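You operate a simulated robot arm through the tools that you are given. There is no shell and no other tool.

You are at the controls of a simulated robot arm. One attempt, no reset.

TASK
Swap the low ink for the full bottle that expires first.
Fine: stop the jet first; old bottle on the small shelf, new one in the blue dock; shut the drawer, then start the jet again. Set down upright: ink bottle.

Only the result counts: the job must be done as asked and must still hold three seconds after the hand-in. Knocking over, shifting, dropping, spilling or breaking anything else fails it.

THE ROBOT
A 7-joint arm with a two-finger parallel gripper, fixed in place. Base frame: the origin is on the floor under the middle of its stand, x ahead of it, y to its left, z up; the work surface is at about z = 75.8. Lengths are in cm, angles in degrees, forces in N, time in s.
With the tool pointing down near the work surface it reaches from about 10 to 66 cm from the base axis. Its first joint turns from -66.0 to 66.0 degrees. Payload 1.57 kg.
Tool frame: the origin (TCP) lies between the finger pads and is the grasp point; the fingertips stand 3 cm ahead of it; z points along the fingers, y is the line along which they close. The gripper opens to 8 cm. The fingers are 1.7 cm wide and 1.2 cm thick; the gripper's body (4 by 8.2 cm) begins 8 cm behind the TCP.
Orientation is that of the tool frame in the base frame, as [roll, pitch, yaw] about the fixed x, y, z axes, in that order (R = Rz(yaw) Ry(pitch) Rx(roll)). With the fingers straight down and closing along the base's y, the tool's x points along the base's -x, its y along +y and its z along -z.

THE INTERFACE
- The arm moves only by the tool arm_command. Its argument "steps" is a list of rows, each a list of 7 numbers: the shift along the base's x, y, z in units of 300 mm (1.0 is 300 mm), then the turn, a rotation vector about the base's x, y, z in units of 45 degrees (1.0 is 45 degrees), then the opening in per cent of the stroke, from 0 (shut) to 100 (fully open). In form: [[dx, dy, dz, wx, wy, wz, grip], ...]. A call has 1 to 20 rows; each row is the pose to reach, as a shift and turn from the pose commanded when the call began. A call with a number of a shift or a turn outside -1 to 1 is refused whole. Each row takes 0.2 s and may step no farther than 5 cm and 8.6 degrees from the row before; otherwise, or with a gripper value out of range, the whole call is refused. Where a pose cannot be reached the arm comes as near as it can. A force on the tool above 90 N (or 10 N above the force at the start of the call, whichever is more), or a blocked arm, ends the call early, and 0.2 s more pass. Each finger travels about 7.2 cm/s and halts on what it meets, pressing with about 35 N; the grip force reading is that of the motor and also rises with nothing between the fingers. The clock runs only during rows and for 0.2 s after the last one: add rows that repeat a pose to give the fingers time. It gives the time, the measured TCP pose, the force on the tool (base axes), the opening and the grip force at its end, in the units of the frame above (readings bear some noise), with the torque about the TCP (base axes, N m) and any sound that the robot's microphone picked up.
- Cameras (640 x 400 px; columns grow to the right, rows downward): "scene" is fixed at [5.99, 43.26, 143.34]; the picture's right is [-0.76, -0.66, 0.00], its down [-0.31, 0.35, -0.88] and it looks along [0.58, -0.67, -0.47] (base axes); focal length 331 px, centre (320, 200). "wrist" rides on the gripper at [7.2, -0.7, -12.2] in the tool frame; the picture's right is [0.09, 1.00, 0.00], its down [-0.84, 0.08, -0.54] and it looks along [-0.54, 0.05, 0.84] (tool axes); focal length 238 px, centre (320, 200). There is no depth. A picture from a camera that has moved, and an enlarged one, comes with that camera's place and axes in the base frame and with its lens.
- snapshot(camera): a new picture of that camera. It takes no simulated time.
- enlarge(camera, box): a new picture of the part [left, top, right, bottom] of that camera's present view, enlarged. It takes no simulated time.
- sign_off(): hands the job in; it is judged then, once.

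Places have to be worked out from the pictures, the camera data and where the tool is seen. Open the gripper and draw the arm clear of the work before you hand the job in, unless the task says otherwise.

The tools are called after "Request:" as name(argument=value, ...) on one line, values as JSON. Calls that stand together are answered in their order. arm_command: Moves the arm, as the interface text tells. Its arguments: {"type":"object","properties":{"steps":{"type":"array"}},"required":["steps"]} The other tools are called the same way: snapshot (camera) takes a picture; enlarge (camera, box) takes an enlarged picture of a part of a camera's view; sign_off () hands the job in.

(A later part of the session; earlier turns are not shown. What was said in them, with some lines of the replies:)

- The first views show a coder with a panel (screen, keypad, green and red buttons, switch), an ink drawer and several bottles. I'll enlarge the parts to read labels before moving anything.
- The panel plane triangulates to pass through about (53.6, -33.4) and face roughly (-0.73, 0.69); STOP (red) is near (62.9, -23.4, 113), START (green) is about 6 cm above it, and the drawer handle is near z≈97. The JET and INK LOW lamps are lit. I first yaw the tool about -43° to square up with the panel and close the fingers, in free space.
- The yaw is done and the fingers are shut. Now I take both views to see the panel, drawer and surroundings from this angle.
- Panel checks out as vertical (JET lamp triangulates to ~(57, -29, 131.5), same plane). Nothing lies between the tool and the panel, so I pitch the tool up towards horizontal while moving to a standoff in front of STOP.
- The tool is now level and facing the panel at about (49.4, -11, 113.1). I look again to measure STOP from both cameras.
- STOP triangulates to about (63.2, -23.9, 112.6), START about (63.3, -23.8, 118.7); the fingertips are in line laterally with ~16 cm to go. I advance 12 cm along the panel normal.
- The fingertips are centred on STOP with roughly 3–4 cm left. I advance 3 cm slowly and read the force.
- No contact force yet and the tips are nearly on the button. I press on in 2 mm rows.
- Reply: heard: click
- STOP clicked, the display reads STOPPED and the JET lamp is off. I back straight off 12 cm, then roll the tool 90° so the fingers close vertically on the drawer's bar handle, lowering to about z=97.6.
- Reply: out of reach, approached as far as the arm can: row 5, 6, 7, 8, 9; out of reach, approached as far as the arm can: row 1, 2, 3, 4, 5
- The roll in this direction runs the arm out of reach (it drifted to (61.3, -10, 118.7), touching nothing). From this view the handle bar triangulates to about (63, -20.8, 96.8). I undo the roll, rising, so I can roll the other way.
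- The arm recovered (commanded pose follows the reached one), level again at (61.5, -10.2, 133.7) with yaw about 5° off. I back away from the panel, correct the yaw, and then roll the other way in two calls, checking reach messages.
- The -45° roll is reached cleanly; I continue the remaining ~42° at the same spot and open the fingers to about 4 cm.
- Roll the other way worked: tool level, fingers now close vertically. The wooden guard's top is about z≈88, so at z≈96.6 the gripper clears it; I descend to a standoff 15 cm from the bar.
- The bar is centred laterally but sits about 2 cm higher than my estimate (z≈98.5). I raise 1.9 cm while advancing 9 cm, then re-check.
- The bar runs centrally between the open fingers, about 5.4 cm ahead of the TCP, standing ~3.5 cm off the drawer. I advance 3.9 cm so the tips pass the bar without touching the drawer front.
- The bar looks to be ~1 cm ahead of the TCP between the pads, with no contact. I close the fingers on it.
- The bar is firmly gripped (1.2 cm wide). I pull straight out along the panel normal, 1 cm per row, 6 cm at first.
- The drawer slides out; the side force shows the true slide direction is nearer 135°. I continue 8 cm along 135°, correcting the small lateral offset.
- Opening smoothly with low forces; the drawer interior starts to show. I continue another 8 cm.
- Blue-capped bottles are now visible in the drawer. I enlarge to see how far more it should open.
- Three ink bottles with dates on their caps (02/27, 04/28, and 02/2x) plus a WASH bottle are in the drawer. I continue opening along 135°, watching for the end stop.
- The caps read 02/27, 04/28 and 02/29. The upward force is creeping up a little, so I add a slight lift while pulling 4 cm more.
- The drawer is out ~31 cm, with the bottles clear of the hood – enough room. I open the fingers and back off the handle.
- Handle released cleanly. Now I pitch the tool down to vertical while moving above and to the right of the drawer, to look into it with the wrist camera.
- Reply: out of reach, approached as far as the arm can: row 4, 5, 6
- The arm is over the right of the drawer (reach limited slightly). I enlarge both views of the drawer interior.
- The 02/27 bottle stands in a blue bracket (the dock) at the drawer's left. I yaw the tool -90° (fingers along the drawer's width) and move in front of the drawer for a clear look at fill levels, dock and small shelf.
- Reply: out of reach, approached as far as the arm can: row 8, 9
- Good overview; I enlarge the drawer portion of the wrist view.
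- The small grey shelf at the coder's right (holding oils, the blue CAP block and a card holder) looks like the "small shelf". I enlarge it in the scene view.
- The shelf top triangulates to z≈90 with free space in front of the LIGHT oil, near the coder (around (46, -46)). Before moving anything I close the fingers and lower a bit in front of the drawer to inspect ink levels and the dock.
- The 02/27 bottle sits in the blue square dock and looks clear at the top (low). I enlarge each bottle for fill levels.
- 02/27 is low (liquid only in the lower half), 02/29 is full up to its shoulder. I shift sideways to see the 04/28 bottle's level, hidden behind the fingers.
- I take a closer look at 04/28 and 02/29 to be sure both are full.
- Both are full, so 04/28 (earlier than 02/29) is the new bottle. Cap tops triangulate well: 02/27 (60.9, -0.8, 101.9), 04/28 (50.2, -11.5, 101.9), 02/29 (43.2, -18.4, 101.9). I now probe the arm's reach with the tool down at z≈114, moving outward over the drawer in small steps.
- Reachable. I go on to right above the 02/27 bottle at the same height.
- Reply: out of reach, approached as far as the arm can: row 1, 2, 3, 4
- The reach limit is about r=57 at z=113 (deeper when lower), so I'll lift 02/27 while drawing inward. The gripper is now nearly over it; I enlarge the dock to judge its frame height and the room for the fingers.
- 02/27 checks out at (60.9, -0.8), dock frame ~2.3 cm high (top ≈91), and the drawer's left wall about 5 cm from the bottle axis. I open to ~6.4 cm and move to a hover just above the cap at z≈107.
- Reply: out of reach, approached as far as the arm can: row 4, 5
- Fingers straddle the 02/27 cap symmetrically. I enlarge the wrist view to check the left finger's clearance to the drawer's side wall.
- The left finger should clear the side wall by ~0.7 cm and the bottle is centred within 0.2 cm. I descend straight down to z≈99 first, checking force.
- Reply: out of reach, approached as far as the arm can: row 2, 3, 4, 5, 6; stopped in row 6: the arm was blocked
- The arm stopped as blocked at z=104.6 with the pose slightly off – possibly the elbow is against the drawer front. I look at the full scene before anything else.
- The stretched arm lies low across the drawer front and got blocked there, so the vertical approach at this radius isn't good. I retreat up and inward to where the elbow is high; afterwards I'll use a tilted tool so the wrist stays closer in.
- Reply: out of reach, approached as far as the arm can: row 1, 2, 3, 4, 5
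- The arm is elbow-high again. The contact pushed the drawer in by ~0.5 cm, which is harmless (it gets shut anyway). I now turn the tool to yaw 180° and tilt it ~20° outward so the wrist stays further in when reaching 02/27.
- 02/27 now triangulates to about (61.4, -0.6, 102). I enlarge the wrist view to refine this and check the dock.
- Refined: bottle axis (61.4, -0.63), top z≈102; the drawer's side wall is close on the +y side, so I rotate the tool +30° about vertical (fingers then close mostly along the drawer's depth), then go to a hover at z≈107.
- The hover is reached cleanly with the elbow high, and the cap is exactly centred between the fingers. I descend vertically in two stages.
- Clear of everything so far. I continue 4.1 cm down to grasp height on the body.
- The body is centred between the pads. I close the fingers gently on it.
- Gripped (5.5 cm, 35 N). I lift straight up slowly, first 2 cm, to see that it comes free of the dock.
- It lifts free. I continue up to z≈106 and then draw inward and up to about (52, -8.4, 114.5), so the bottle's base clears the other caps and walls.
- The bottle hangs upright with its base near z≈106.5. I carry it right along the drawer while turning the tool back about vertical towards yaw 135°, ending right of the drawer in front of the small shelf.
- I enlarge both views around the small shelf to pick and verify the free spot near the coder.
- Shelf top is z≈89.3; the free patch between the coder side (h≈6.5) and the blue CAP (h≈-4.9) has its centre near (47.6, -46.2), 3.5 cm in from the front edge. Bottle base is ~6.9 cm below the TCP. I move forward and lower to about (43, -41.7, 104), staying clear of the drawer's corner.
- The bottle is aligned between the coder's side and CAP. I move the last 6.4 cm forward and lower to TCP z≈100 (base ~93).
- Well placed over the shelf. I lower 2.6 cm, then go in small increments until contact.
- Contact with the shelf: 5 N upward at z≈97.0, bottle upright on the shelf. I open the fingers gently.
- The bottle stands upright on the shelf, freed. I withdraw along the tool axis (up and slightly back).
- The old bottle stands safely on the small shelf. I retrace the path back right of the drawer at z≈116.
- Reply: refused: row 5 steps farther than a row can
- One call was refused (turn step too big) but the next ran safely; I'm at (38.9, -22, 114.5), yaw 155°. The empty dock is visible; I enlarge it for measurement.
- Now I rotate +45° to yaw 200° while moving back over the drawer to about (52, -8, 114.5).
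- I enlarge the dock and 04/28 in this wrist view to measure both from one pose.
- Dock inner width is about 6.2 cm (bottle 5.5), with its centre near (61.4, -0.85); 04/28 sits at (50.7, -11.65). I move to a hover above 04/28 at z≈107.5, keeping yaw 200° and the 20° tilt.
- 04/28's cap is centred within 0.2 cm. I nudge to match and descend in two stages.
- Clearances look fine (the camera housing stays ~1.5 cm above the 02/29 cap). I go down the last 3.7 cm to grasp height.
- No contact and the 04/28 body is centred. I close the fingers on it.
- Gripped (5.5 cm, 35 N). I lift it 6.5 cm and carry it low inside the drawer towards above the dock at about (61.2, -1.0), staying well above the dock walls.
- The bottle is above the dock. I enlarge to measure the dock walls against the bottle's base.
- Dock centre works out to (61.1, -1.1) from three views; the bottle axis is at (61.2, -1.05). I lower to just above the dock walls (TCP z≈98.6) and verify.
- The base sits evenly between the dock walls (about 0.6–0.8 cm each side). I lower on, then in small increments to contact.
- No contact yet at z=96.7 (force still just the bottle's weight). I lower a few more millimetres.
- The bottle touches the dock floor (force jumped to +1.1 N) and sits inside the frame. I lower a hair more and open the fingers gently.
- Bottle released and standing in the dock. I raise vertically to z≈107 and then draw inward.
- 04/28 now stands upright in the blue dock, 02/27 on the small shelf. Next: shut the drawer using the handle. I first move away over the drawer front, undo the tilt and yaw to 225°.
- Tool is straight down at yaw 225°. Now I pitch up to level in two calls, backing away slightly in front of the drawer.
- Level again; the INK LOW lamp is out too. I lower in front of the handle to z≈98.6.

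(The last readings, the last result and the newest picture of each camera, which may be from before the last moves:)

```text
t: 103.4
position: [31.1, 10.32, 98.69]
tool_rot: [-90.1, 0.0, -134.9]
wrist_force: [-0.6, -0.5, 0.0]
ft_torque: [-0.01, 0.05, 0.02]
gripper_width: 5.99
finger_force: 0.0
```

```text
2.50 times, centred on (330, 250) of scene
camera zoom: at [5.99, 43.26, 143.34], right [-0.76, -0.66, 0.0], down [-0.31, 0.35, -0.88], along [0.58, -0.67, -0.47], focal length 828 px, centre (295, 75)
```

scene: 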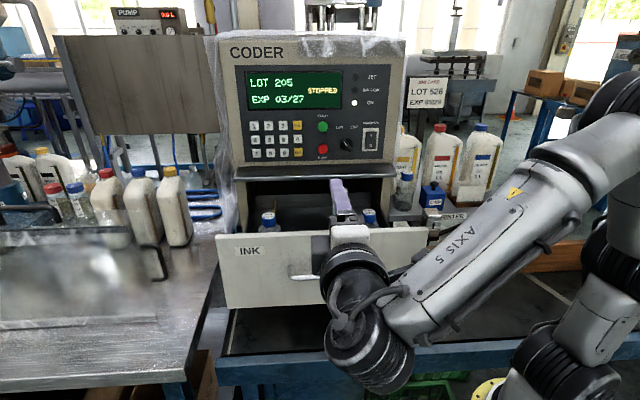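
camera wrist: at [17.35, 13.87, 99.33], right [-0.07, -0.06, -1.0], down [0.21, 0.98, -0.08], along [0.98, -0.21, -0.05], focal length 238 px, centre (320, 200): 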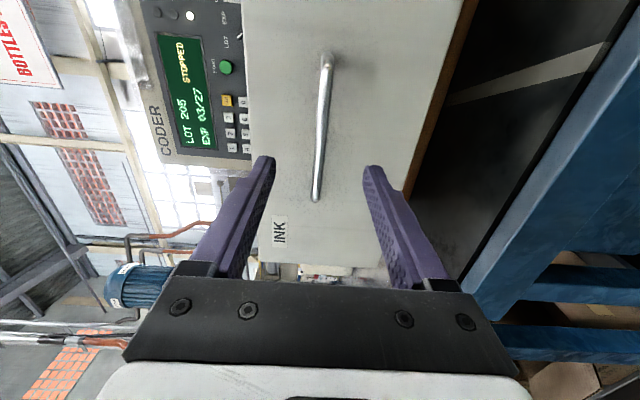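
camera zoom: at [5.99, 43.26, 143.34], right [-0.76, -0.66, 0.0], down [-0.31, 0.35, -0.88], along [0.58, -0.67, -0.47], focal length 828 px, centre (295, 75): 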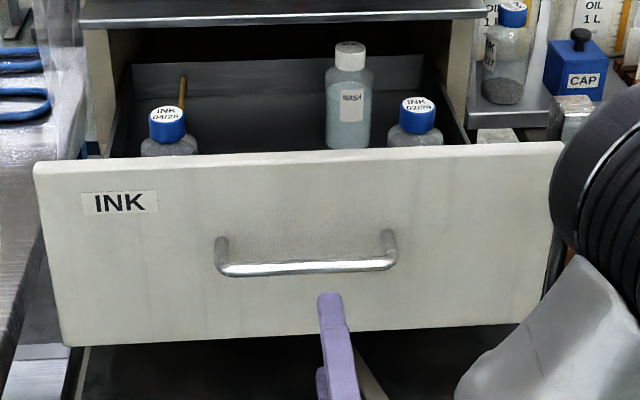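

The bar lines up between the fingers about 12 cm ahead. I advance 10.7 cm so the pads surround it.

Request:
arm_command(steps=[[0.06, -0.06, 0, 0, 0, 0, 75], [0.12, -0.12, 0, 0, 0, 0, 75], [0.17, -0.17, 0, 0, 0, 0, 75], [0.21, -0.21, 0, 0, 0, 0, 75], [0.235, -0.235, 0, 0, 0, 0, 75], [0.252, -0.252, 0, 0, 0, 0, 75], [0.252, -0.252, 0, 0, 0, 0, 75]])

Request:
snapshot(camera="wrist")

Request:
snapshot(camera="scene")

```text
t: 105.0
position: [38.73, 2.96, 98.74]
tool_rot: [-90.2, 0.0, -134.9]
wrist_force: [-0.4, 0.4, 0.0]
ft_torque: [0.0, 0.03, 0.01]
gripper_width: 6.01
finger_force: 0.1
```

```text
taken
camera wrist: at [24.91, 6.38, 99.37], right [-0.07, -0.06, -1.0], down [0.21, 0.98, -0.08], along [0.98, -0.21, -0.05], focal length 238 px, centre (320, 200)
```

wrist: 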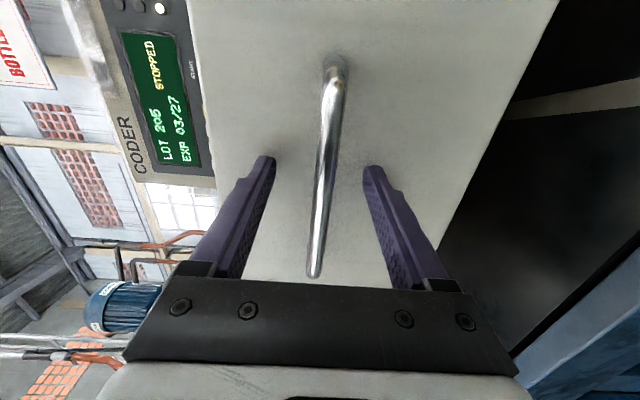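

```text
taken
```

scene: 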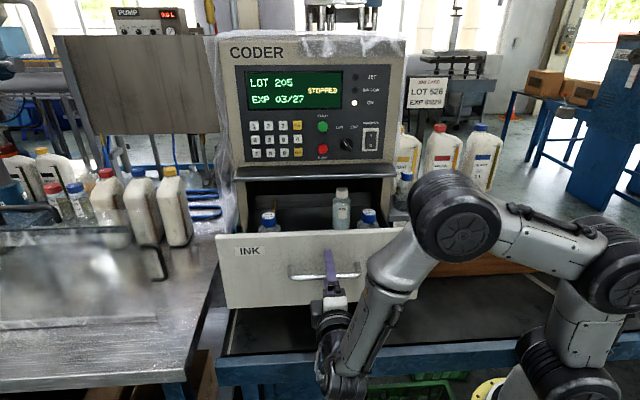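

The bar is between the pads as before. I grip it.

Request:
arm_command(steps=[[0, 0, 0, 0, 0, 0, 50], [0, 0, 0, 0, 0, 0, 25], [0, 0, 0, 0, 0, 0, 0], [0, 0, 0, 0, 0, 0, 0], [0, 0, 0, 0, 0, 0, 0]])

Request:
arm_command(steps=[[0.01, -0.01, 0, 0, 0, 0, 0], [0.03, -0.03, 0, 0, 0, 0, 0], [0.055, -0.055, 0, 0, 0, 0, 0], [0.08, -0.08, 0, 0, 0, 0, 0], [0.105, -0.105, 0, 0, 0, 0, 0], [0.13, -0.13, 0, 0, 0, 0, 0], [0.155, -0.155, 0, 0, 0, 0, 0], [0.18, -0.18, 0, 0, 0, 0, 0]])

Request:
enlarge(camera="scene", box=[210, 150, 450, 310])

```text
t: 106.2
position: [38.61, 2.96, 98.42]
tool_rot: [-90.2, 0.0, -134.8]
wrist_force: [3.9, 2.2, -19.0]
ft_torque: [0.0, -0.1, 0.09]
gripper_width: 1.18
finger_force: 29.3
```

```text
t: 108.0
position: [43.97, -2.6, 98.56]
tool_rot: [-90.5, -0.1, -134.8]
wrist_force: [3.0, 3.7, -23.1]
ft_torque: [0.04, -0.07, 0.23]
gripper_width: 1.19
finger_force: 28.9
```

```text
2.50 times, centred on (330, 230) of scene
camera zoom: at [6.03, 43.26, 143.33], right [-0.76, -0.66, 0.0], down [-0.31, 0.35, -0.88], along [0.58, -0.67, -0.47], focal length 828 px, centre (295, 125)
```

zoom: 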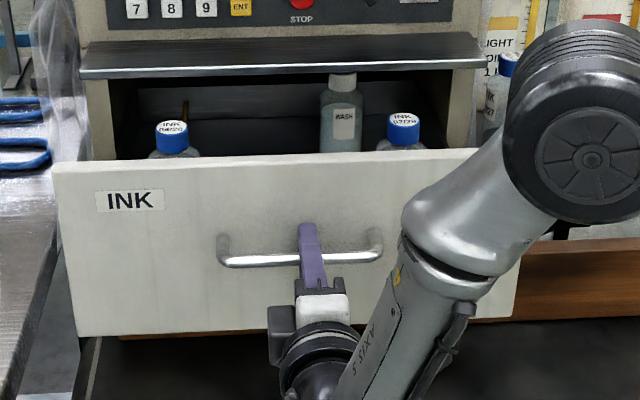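

The drawer is moving in; the tool is a touch high on the bar (−23 N vertical), so I lower by ~0.2 cm while pushing on.

Request:
arm_command(steps=[[0.01, -0.01, -0.004, 0, 0, 0, 0], [0.03, -0.03, -0.007, 0, 0, 0, 0], [0.055, -0.055, -0.007, 0, 0, 0, 0], [0.08, -0.08, -0.007, 0, 0, 0, 0], [0.105, -0.105, -0.007, 0, 0, 0, 0], [0.13, -0.13, -0.007, 0, 0, 0, 0], [0.155, -0.155, -0.007, 0, 0, 0, 0], [0.18, -0.18, -0.007, 0, 0, 0, 0], [0.205, -0.205, -0.007, 0, 0, 0, 0], [0.23, -0.23, -0.007, 0, 0, 0, 0]])

Request:
enlarge(camera="scene", box=[210, 130, 450, 290])

```text
t: 110.2
position: [51.06, -9.54, 98.43]
tool_rot: [-90.0, 0.0, -134.9]
wrist_force: [-1.9, 0.4, -5.5]
ft_torque: [-0.04, 0.0, 0.1]
gripper_width: 1.17
finger_force: 29.5
```

```text
2.50 times, centred on (330, 210) of scene
camera zoom: at [5.99, 43.25, 143.34], right [-0.76, -0.66, 0.0], down [-0.31, 0.35, -0.88], along [0.58, -0.67, -0.47], focal length 828 px, centre (295, 175)
```

zoom: 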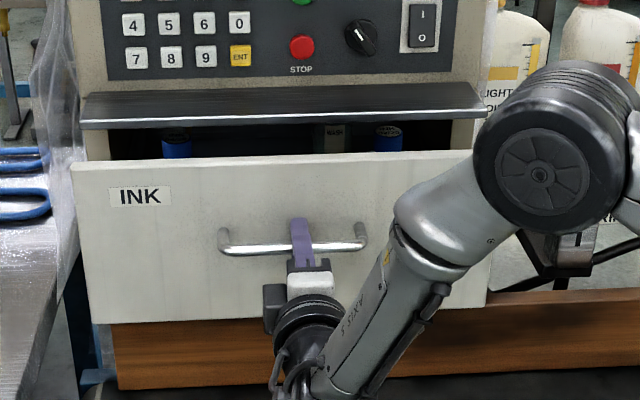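

Smooth and low force; the caps pass under the hood. I push another 10 cm.

Request:
arm_command(steps=[[0.01, -0.01, 0, 0, 0, 0, 0], [0.03, -0.03, 0, 0, 0, 0, 0], [0.055, -0.055, 0, 0, 0, 0, 0], [0.08, -0.08, 0, 0, 0, 0, 0], [0.105, -0.105, 0, 0, 0, 0, 0], [0.13, -0.13, 0, 0, 0, 0, 0], [0.155, -0.155, 0, 0, 0, 0, 0], [0.18, -0.18, 0, 0, 0, 0, 0], [0.205, -0.205, 0, 0, 0, 0, 0], [0.23, -0.23, 0, 0, 0, 0, 0]])

Request:
snapshot(camera="scene")

```text
t: 112.4
position: [57.98, -16.44, 98.5]
tool_rot: [-90.0, 0.1, -134.9]
wrist_force: [0.3, 2.1, -2.1]
ft_torque: [-0.02, 0.01, 0.57]
gripper_width: 1.15
finger_force: 29.3
```

```text
taken
```

scene: 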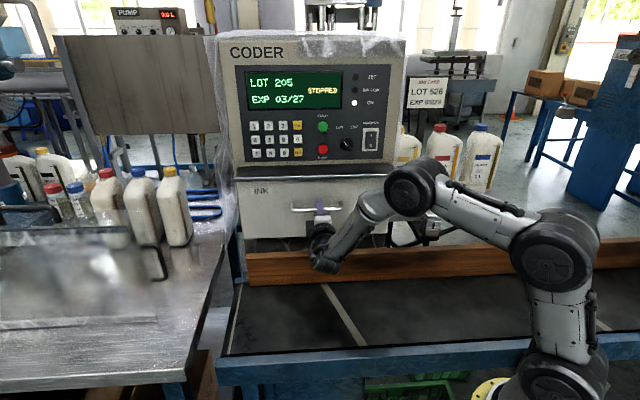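

About 4.4 cm to go. I push 3.6 cm, then finish in small steps watching for the stop.

Request:
arm_command(steps=[[0.02, -0.02, 0, 0, 0, 0, 0], [0.04, -0.04, 0, 0, 0, 0, 0], [0.06, -0.06, 0, 0, 0, 0, 0], [0.075, -0.075, 0, 0, 0, 0, 0], [0.085, -0.085, 0, 0, 0, 0, 0]])

Request:
arm_command(steps=[[0.007, -0.007, 0, 0, 0, 0, 0], [0.014, -0.014, 0, 0, 0, 0, 0], [0.02, -0.02, 0, 0, 0, 0, 0]])

Request:
enlarge(camera="scene", box=[210, 130, 450, 290])

```text
t: 113.6
position: [60.32, -18.97, 98.51]
tool_rot: [-90.0, 0.1, -134.9]
wrist_force: [2.0, 0.2, -0.3]
ft_torque: [-0.02, 0.03, 0.22]
gripper_width: 1.18
finger_force: 29.5
```

```text
t: 114.4
position: [60.85, -19.41, 98.59]
tool_rot: [-90.2, 0.0, -134.9]
wrist_force: [-23.6, 17.4, 6.6]
ft_torque: [0.02, -0.06, -0.31]
gripper_width: 1.13
finger_force: 29.1
```

```text
2.50 times, centred on (330, 210) of scene
camera zoom: at [5.91, 43.31, 143.32], right [-0.75, -0.66, 0.0], down [-0.31, 0.35, -0.88], along [0.58, -0.67, -0.47], focal length 828 px, centre (295, 175)
```

zoom: 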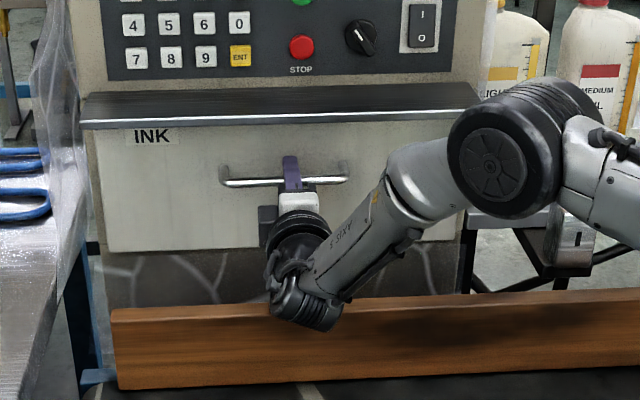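

The stop is felt (29 N against the push) and the front looks home. I press slightly further to be sure it's fully shut.

Request:
arm_command(steps=[[0.004, -0.004, 0, 0, 0, 0, 0], [0.008, -0.008, 0, 0, 0, 0, 0], [0.008, -0.008, 0, 0, 0, 0, 0]])

Request:
enlarge(camera="scene", box=[215, 147.5, 425, 282.5])

```text
t: 115.2
position: [61.24, -19.61, 98.5]
tool_rot: [-90.1, 0.0, -134.8]
wrist_force: [-21.5, 22.0, 4.7]
ft_torque: [0.02, 0.02, 0.16]
gripper_width: 1.19
finger_force: 29.3
```

```text
2.96 times, centred on (320, 215) of scene
camera zoom: at [5.92, 43.32, 143.32], right [-0.75, -0.66, 0.0], down [-0.31, 0.35, -0.88], along [0.58, -0.67, -0.47], focal length 982 px, centre (320, 156)
```

zoom: 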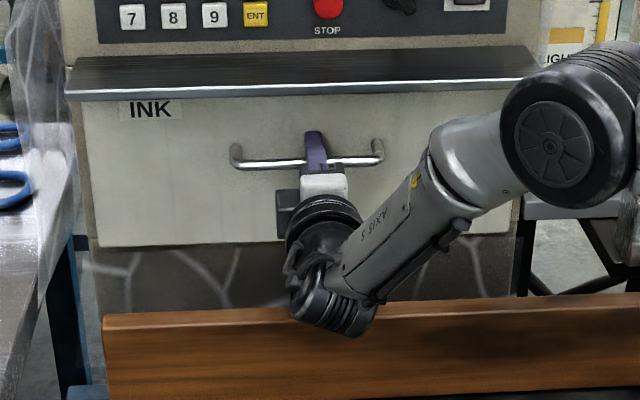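

I compare with the very first picture by taking the identical crop.

Request:
enlarge(camera="scene", box=[220, 150, 420, 280])

Request:
enlarge(camera="scene", box=[230, 165, 330, 215])

```text
3.08 times, centred on (320, 215) of scene
camera zoom: at [5.92, 43.32, 143.32], right [-0.75, -0.66, 0.0], down [-0.31, 0.35, -0.88], along [0.58, -0.67, -0.47], focal length 1019 px, centre (320, 154)
```

zoom: 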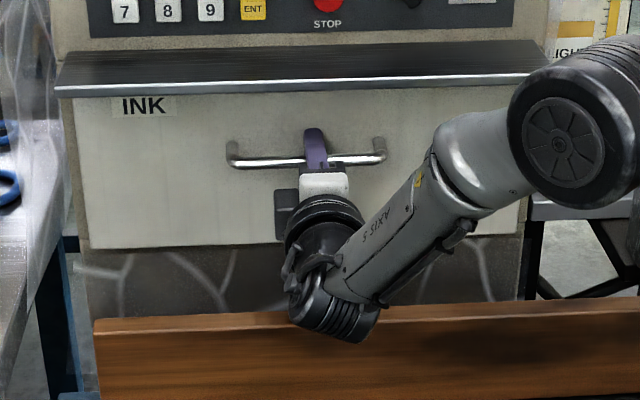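

```text
6.40 times, centred on (280, 190) of scene
camera zoom: at [5.92, 43.32, 143.32], right [-0.75, -0.66, 0.0], down [-0.31, 0.35, -0.88], along [0.58, -0.67, -0.47], focal length 2120 px, centre (576, 264)
```

zoom: 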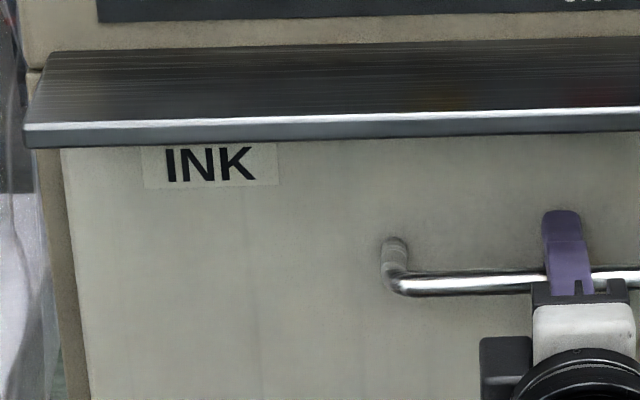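

The crop matches the initial image exactly: the drawer is fully shut. I open the fingers and back straight off the handle.

Request:
arm_command(steps=[[0, 0, 0, 0, 0, 0, 25], [0, 0, 0, 0, 0, 0, 50], [0, 0, 0, 0, 0, 0, 75], [0, 0, 0, 0, 0, 0, 75]])

Request:
arm_command(steps=[[-0.03, 0.03, 0, 0, 0, 0, 75], [-0.08, 0.08, 0, 0, 0, 0, 75], [-0.14, 0.14, 0, 0, 0, 0, 75], [-0.2, 0.2, 0, 0, 0, 0, 75], [-0.26, 0.26, 0, 0, 0, 0, 75], [-0.32, 0.32, 0, 0, 0, 0, 60], [-0.35, 0.4, 0.1, 0, 0, 0, 40], [-0.35, 0.45, 0.25, 0, 0, 0, 20], [-0.35, 0.5, 0.4, 0, 0, 0, 0], [-0.35, 0.52, 0.55, 0, 0, 0, 0], [-0.35, 0.52, 0.7, 0, 0, 0, 0], [-0.35, 0.52, 0.77, 0, 0, 0, 0]])

Request:
snapshot(camera="scene")

Request:
enlarge(camera="scene", box=[220, 150, 420, 280])

```text
t: 116.2
position: [60.98, -19.85, 98.04]
tool_rot: [-90.7, -0.3, -135.0]
wrist_force: [-14.2, 10.5, -16.7]
ft_torque: [0.0, -0.07, -0.06]
gripper_width: 4.49
finger_force: 0.1
```

```text
t: 118.8
position: [50.51, -4.12, 121.65]
tool_rot: [-90.0, 0.0, -134.8]
wrist_force: [0.1, 0.3, -0.6]
ft_torque: [0.01, 0.01, 0.01]
gripper_width: 0.0
finger_force: 21.3
```

```text
taken
```

scene: 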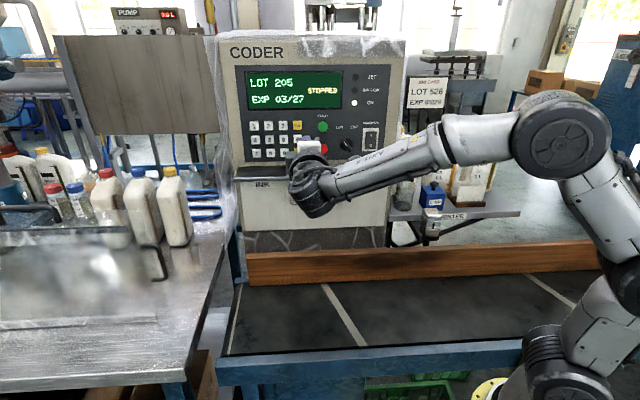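

```text
3.08 times, centred on (320, 215) of scene
camera zoom: at [5.99, 43.26, 143.34], right [-0.76, -0.66, 0.0], down [-0.31, 0.35, -0.88], along [0.58, -0.67, -0.47], focal length 1019 px, centre (320, 154)
```

zoom: 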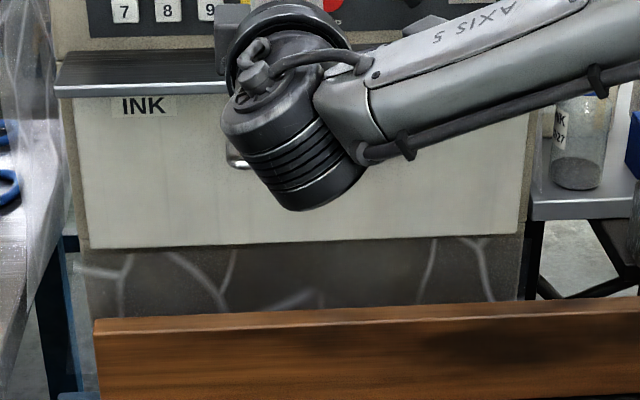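

The drawer stays shut and the arm is clear. START is at about (63.05, -23.7, 118.9); I line up with closed fingers at a standoff 14 cm in front of it.

Request:
arm_command(steps=[[0.004, -0.06, -0.02, 0, 0, 0, 0], [0.008, -0.13, -0.045, 0, 0, 0, 0], [0.012, -0.2, -0.07, 0, 0, 0, 0], [0.0163, -0.254, -0.0917, 0, 0, 0, 0], [0.0163, -0.254, -0.0917, 0, 0, 0, 0]])

Request:
snapshot(camera="wrist")

Request:
enlarge(camera="scene", box=[220, 50, 420, 175])

```text
t: 120.0
position: [51.28, -11.88, 118.8]
tool_rot: [-90.1, 0.2, -134.9]
wrist_force: [0.2, 0.5, -0.5]
ft_torque: [0.0, 0.04, 0.02]
gripper_width: 0.0
finger_force: 21.2
```

```text
taken
camera wrist: at [37.52, -8.3, 119.52], right [-0.07, -0.06, -1.0], down [0.21, 0.98, -0.08], along [0.98, -0.21, -0.05], focal length 238 px, centre (320, 200)
```

wrist: 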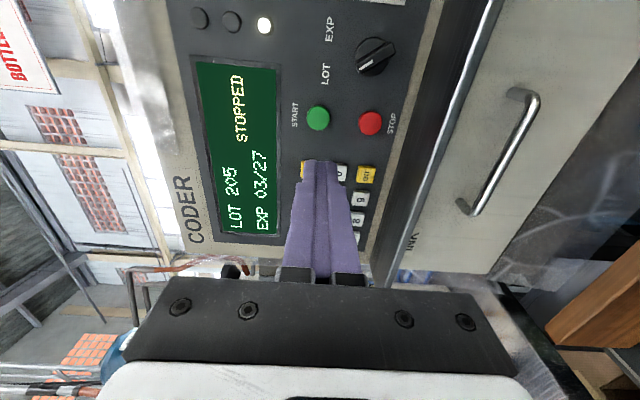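

```text
3.20 times, centred on (320, 112) of scene
camera zoom: at [5.99, 43.25, 143.34], right [-0.76, -0.66, 0.0], down [-0.31, 0.35, -0.88], along [0.58, -0.67, -0.47], focal length 1060 px, centre (320, 480)
```

zoom: 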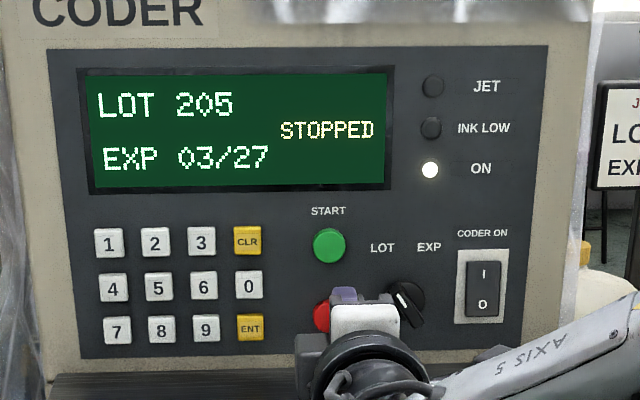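

INK LOW is now off, and the tool axis points right at START. I advance 11.5 cm.

Request:
arm_command(steps=[[0.06, -0.06, 0.005, 0, 0, 0, 0], [0.12, -0.12, 0.005, 0, 0, 0, 0], [0.18, -0.179, 0.005, 0, 0, 0, 0], [0.23, -0.229, 0.005, 0, 0, 0, 0], [0.271, -0.27, 0.005, 0, 0, 0, 0], [0.271, -0.27, 0.005, 0, 0, 0, 0]])

Request:
snapshot(camera="wrist")

Request:
enlarge(camera="scene", box=[220, 50, 420, 175])

```text
t: 121.4
position: [59.34, -20.09, 118.89]
tool_rot: [-90.1, 0.0, -134.8]
wrist_force: [-0.8, 0.4, 0.0]
ft_torque: [0.04, -0.02, 0.0]
gripper_width: 0.0
finger_force: 21.2
```

```text
taken
camera wrist: at [45.61, -16.44, 119.62], right [-0.07, -0.06, -1.0], down [0.21, 0.98, -0.08], along [0.98, -0.21, -0.05], focal length 238 px, centre (320, 200)
```

wrist: 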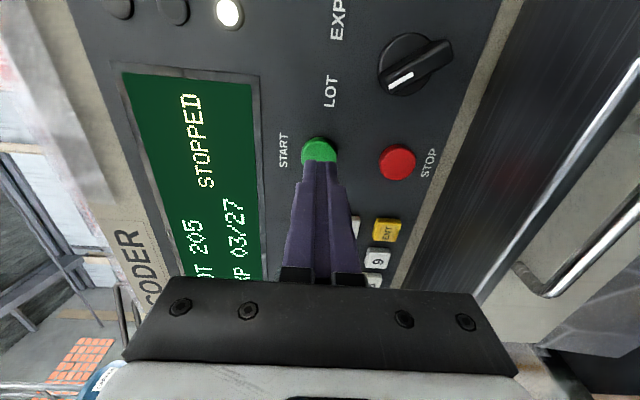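

```text
3.20 times, centred on (320, 112) of scene
camera zoom: at [5.99, 43.25, 143.34], right [-0.76, -0.66, 0.0], down [-0.31, 0.35, -0.88], along [0.58, -0.67, -0.47], focal length 1060 px, centre (320, 480)
```

zoom: 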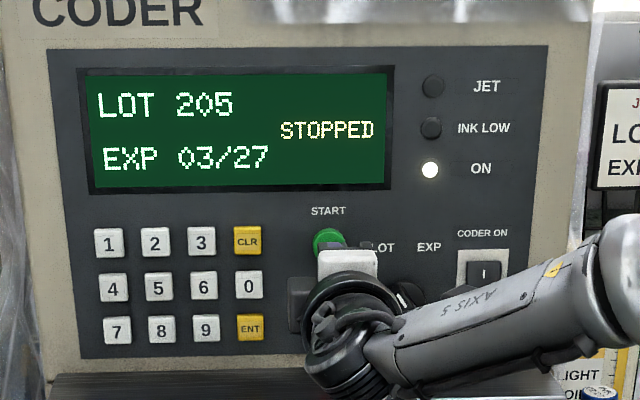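

About 2 cm to go. I press on, slowing to 2 mm rows to the depth that clicked for STOP.

Request:
arm_command(steps=[[0.014, -0.014, 0, 0, 0, 0, 0], [0.028, -0.028, 0, 0, 0, 0, 0], [0.038, -0.038, 0, 0, 0, 0, 0], [0.043, -0.043, 0, 0, 0, 0, 0], [0.048, -0.048, 0, 0, 0, 0, 0], [0.053, -0.053, 0, 0, 0, 0, 0], [0.057, -0.057, 0, 0, 0, 0, 0]])

Request:
enlarge(camera="scene", box=[220, 50, 420, 175])

```text
t: 123.0
position: [60.99, -21.55, 119.03]
tool_rot: [-90.1, 0.0, -134.8]
wrist_force: [-7.8, 6.5, 0.4]
ft_torque: [-0.04, 0.0, -0.06]
gripper_width: 0.0
finger_force: 22.0
heard: click
```

```text
3.20 times, centred on (320, 112) of scene
camera zoom: at [5.96, 43.28, 143.33], right [-0.76, -0.66, 0.0], down [-0.31, 0.35, -0.88], along [0.58, -0.67, -0.47], focal length 1060 px, centre (320, 480)
```

zoom: 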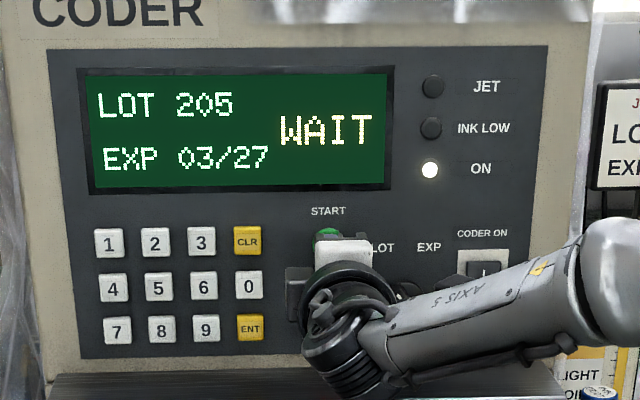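

START clicked; the display shows WAIT. I withdraw straight back and then check that it goes to READY with the JET lamp on.

Request:
arm_command(steps=[[-0.03, 0.03, 0, 0, 0, 0, 0], [-0.09, 0.09, 0, 0, 0, 0, 0], [-0.16, 0.16, 0, 0, 0, 0, 0], [-0.23, 0.23, 0, 0, 0, 0, 0], [-0.3, 0.3, 0.02, 0, 0, 0, 0], [-0.37, 0.37, 0.05, 0, 0, 0, 20], [-0.44, 0.44, 0.08, 0, 0, 0, 40], [-0.5, 0.5, 0.1, 0, 0, 0, 60], [-0.5, 0.5, 0.1, 0, 0, 0, 80], [-0.5, 0.5, 0.1, 0, 0, 0, 80]])

Request:
snapshot(camera="scene")

Request:
enlarge(camera="scene", box=[220, 50, 420, 175])

```text
t: 125.2
position: [46.02, -6.52, 121.97]
tool_rot: [-90.1, 0.1, -134.9]
wrist_force: [0.2, 0.0, 0.5]
ft_torque: [0.03, 0.0, 0.03]
gripper_width: 6.41
finger_force: 0.0
```

```text
taken
```

scene: 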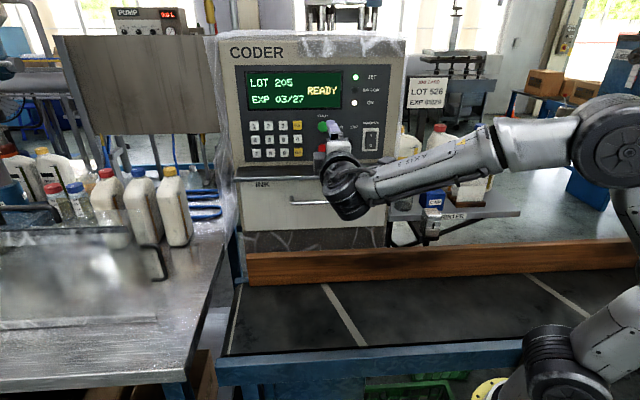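

```text
3.20 times, centred on (320, 112) of scene
camera zoom: at [5.99, 43.26, 143.34], right [-0.76, -0.66, 0.0], down [-0.31, 0.35, -0.88], along [0.58, -0.67, -0.47], focal length 1060 px, centre (320, 480)
```

zoom: 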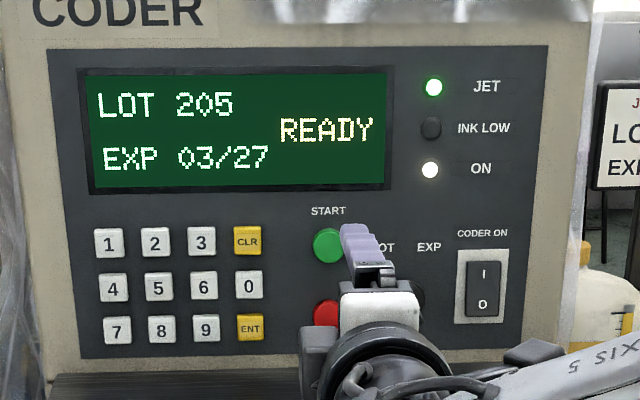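

READY, JET lamp lit, INK LOW off. I draw the arm further clear and do a final check of the shelf and drawer.

Request:
arm_command(steps=[[-0.06, 0.06, 0.01, 0, 0, 0, 80], [-0.13, 0.13, 0.01, 0, 0, 0, 80], [-0.2, 0.2, 0.01, 0, 0, 0, 80], [-0.27, 0.27, 0.01, 0, 0, 0, 80], [-0.34, 0.34, 0.0, 0, 0, 0, 80], [-0.42, 0.42, 0.0, 0, 0, 0, 80], [-0.42, 0.42, 0.0, 0, 0, 0, 80], [-0.42, 0.42, 0.0, 0, 0, 0, 80]])

Request:
snapshot(camera="scene")

Request:
enlarge(camera="scene", box=[370, 110, 530, 250])

Request:
enlarge(camera="scene", box=[220, 150, 420, 280])

```text
t: 127.0
position: [33.36, 5.94, 121.93]
tool_rot: [-90.1, 0.0, -134.9]
wrist_force: [0.0, 0.3, 0.4]
ft_torque: [0.01, 0.03, 0.01]
gripper_width: 6.39
finger_force: 0.1
```

```text
taken
```

scene: 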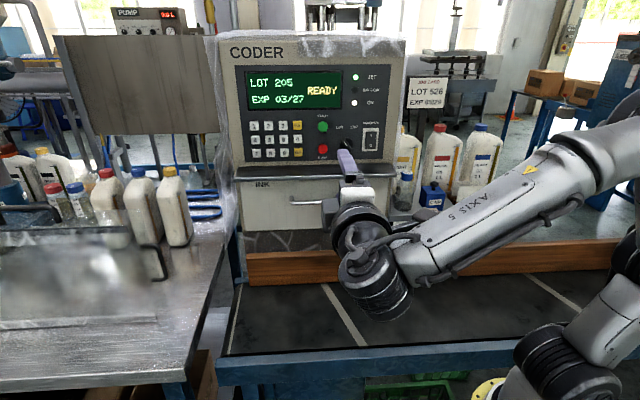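

```text
2.86 times, centred on (450, 180) of scene
camera zoom: at [5.99, 43.26, 143.34], right [-0.76, -0.66, 0.0], down [-0.31, 0.35, -0.88], along [0.58, -0.67, -0.47], focal length 946 px, centre (-51, 257)
```

zoom: 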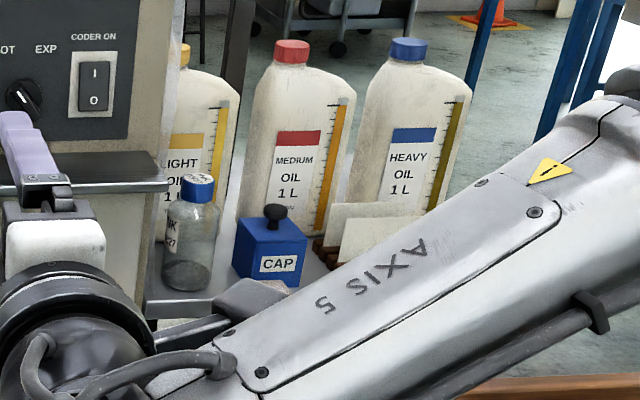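

```text
3.08 times, centred on (320, 215) of scene
camera zoom: at [5.99, 43.26, 143.34], right [-0.76, -0.66, 0.0], down [-0.31, 0.35, -0.88], along [0.58, -0.67, -0.47], focal length 1019 px, centre (320, 154)
```

zoom: 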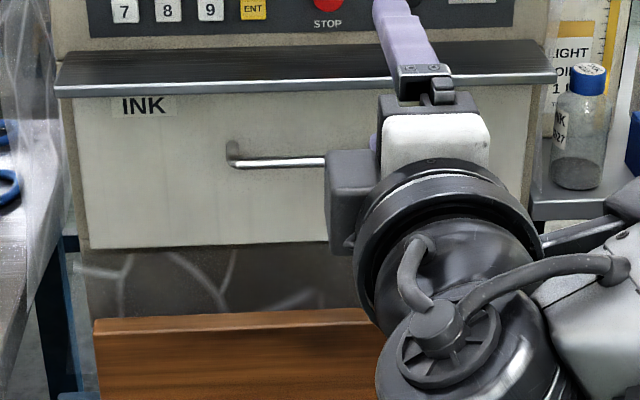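

Everything holds: the 02/27 bottle is upright on the small shelf, 04/28 is in the blue dock, the drawer is shut, and the jet is running (READY, JET lit, INK LOW off). The gripper is open and clear, so I hand the job in.

Request:
sign_off()

```text
The job is handed in.
```

The low ink bottle has been swapped. The 04/28 bottle is now in the blue dock and the old 02/27 bottle is upright on the small shelf.

- **Choice of bottle:** The two spares in the drawer, 04/28 and 02/29, both looked full, so I took 04/28 because it expires first.
- **Jet:** I stopped it before opening the drawer and restarted it after shutting the drawer. The display reads READY, the JET lamp is lit and the INK LOW lamp is off.
- **Drawer:** It is fully shut; its position matches the first picture.
- **Contact with the drawer:** On my first try at the old bottle, the arm touched the open drawer and pushed it in about half a centimetre. The old bottle shifted slightly in its dock. Nothing tipped over, and I saw no other damage.

I left the gripper open and clear of the work, then handed the job in. No verdict has come back yet.
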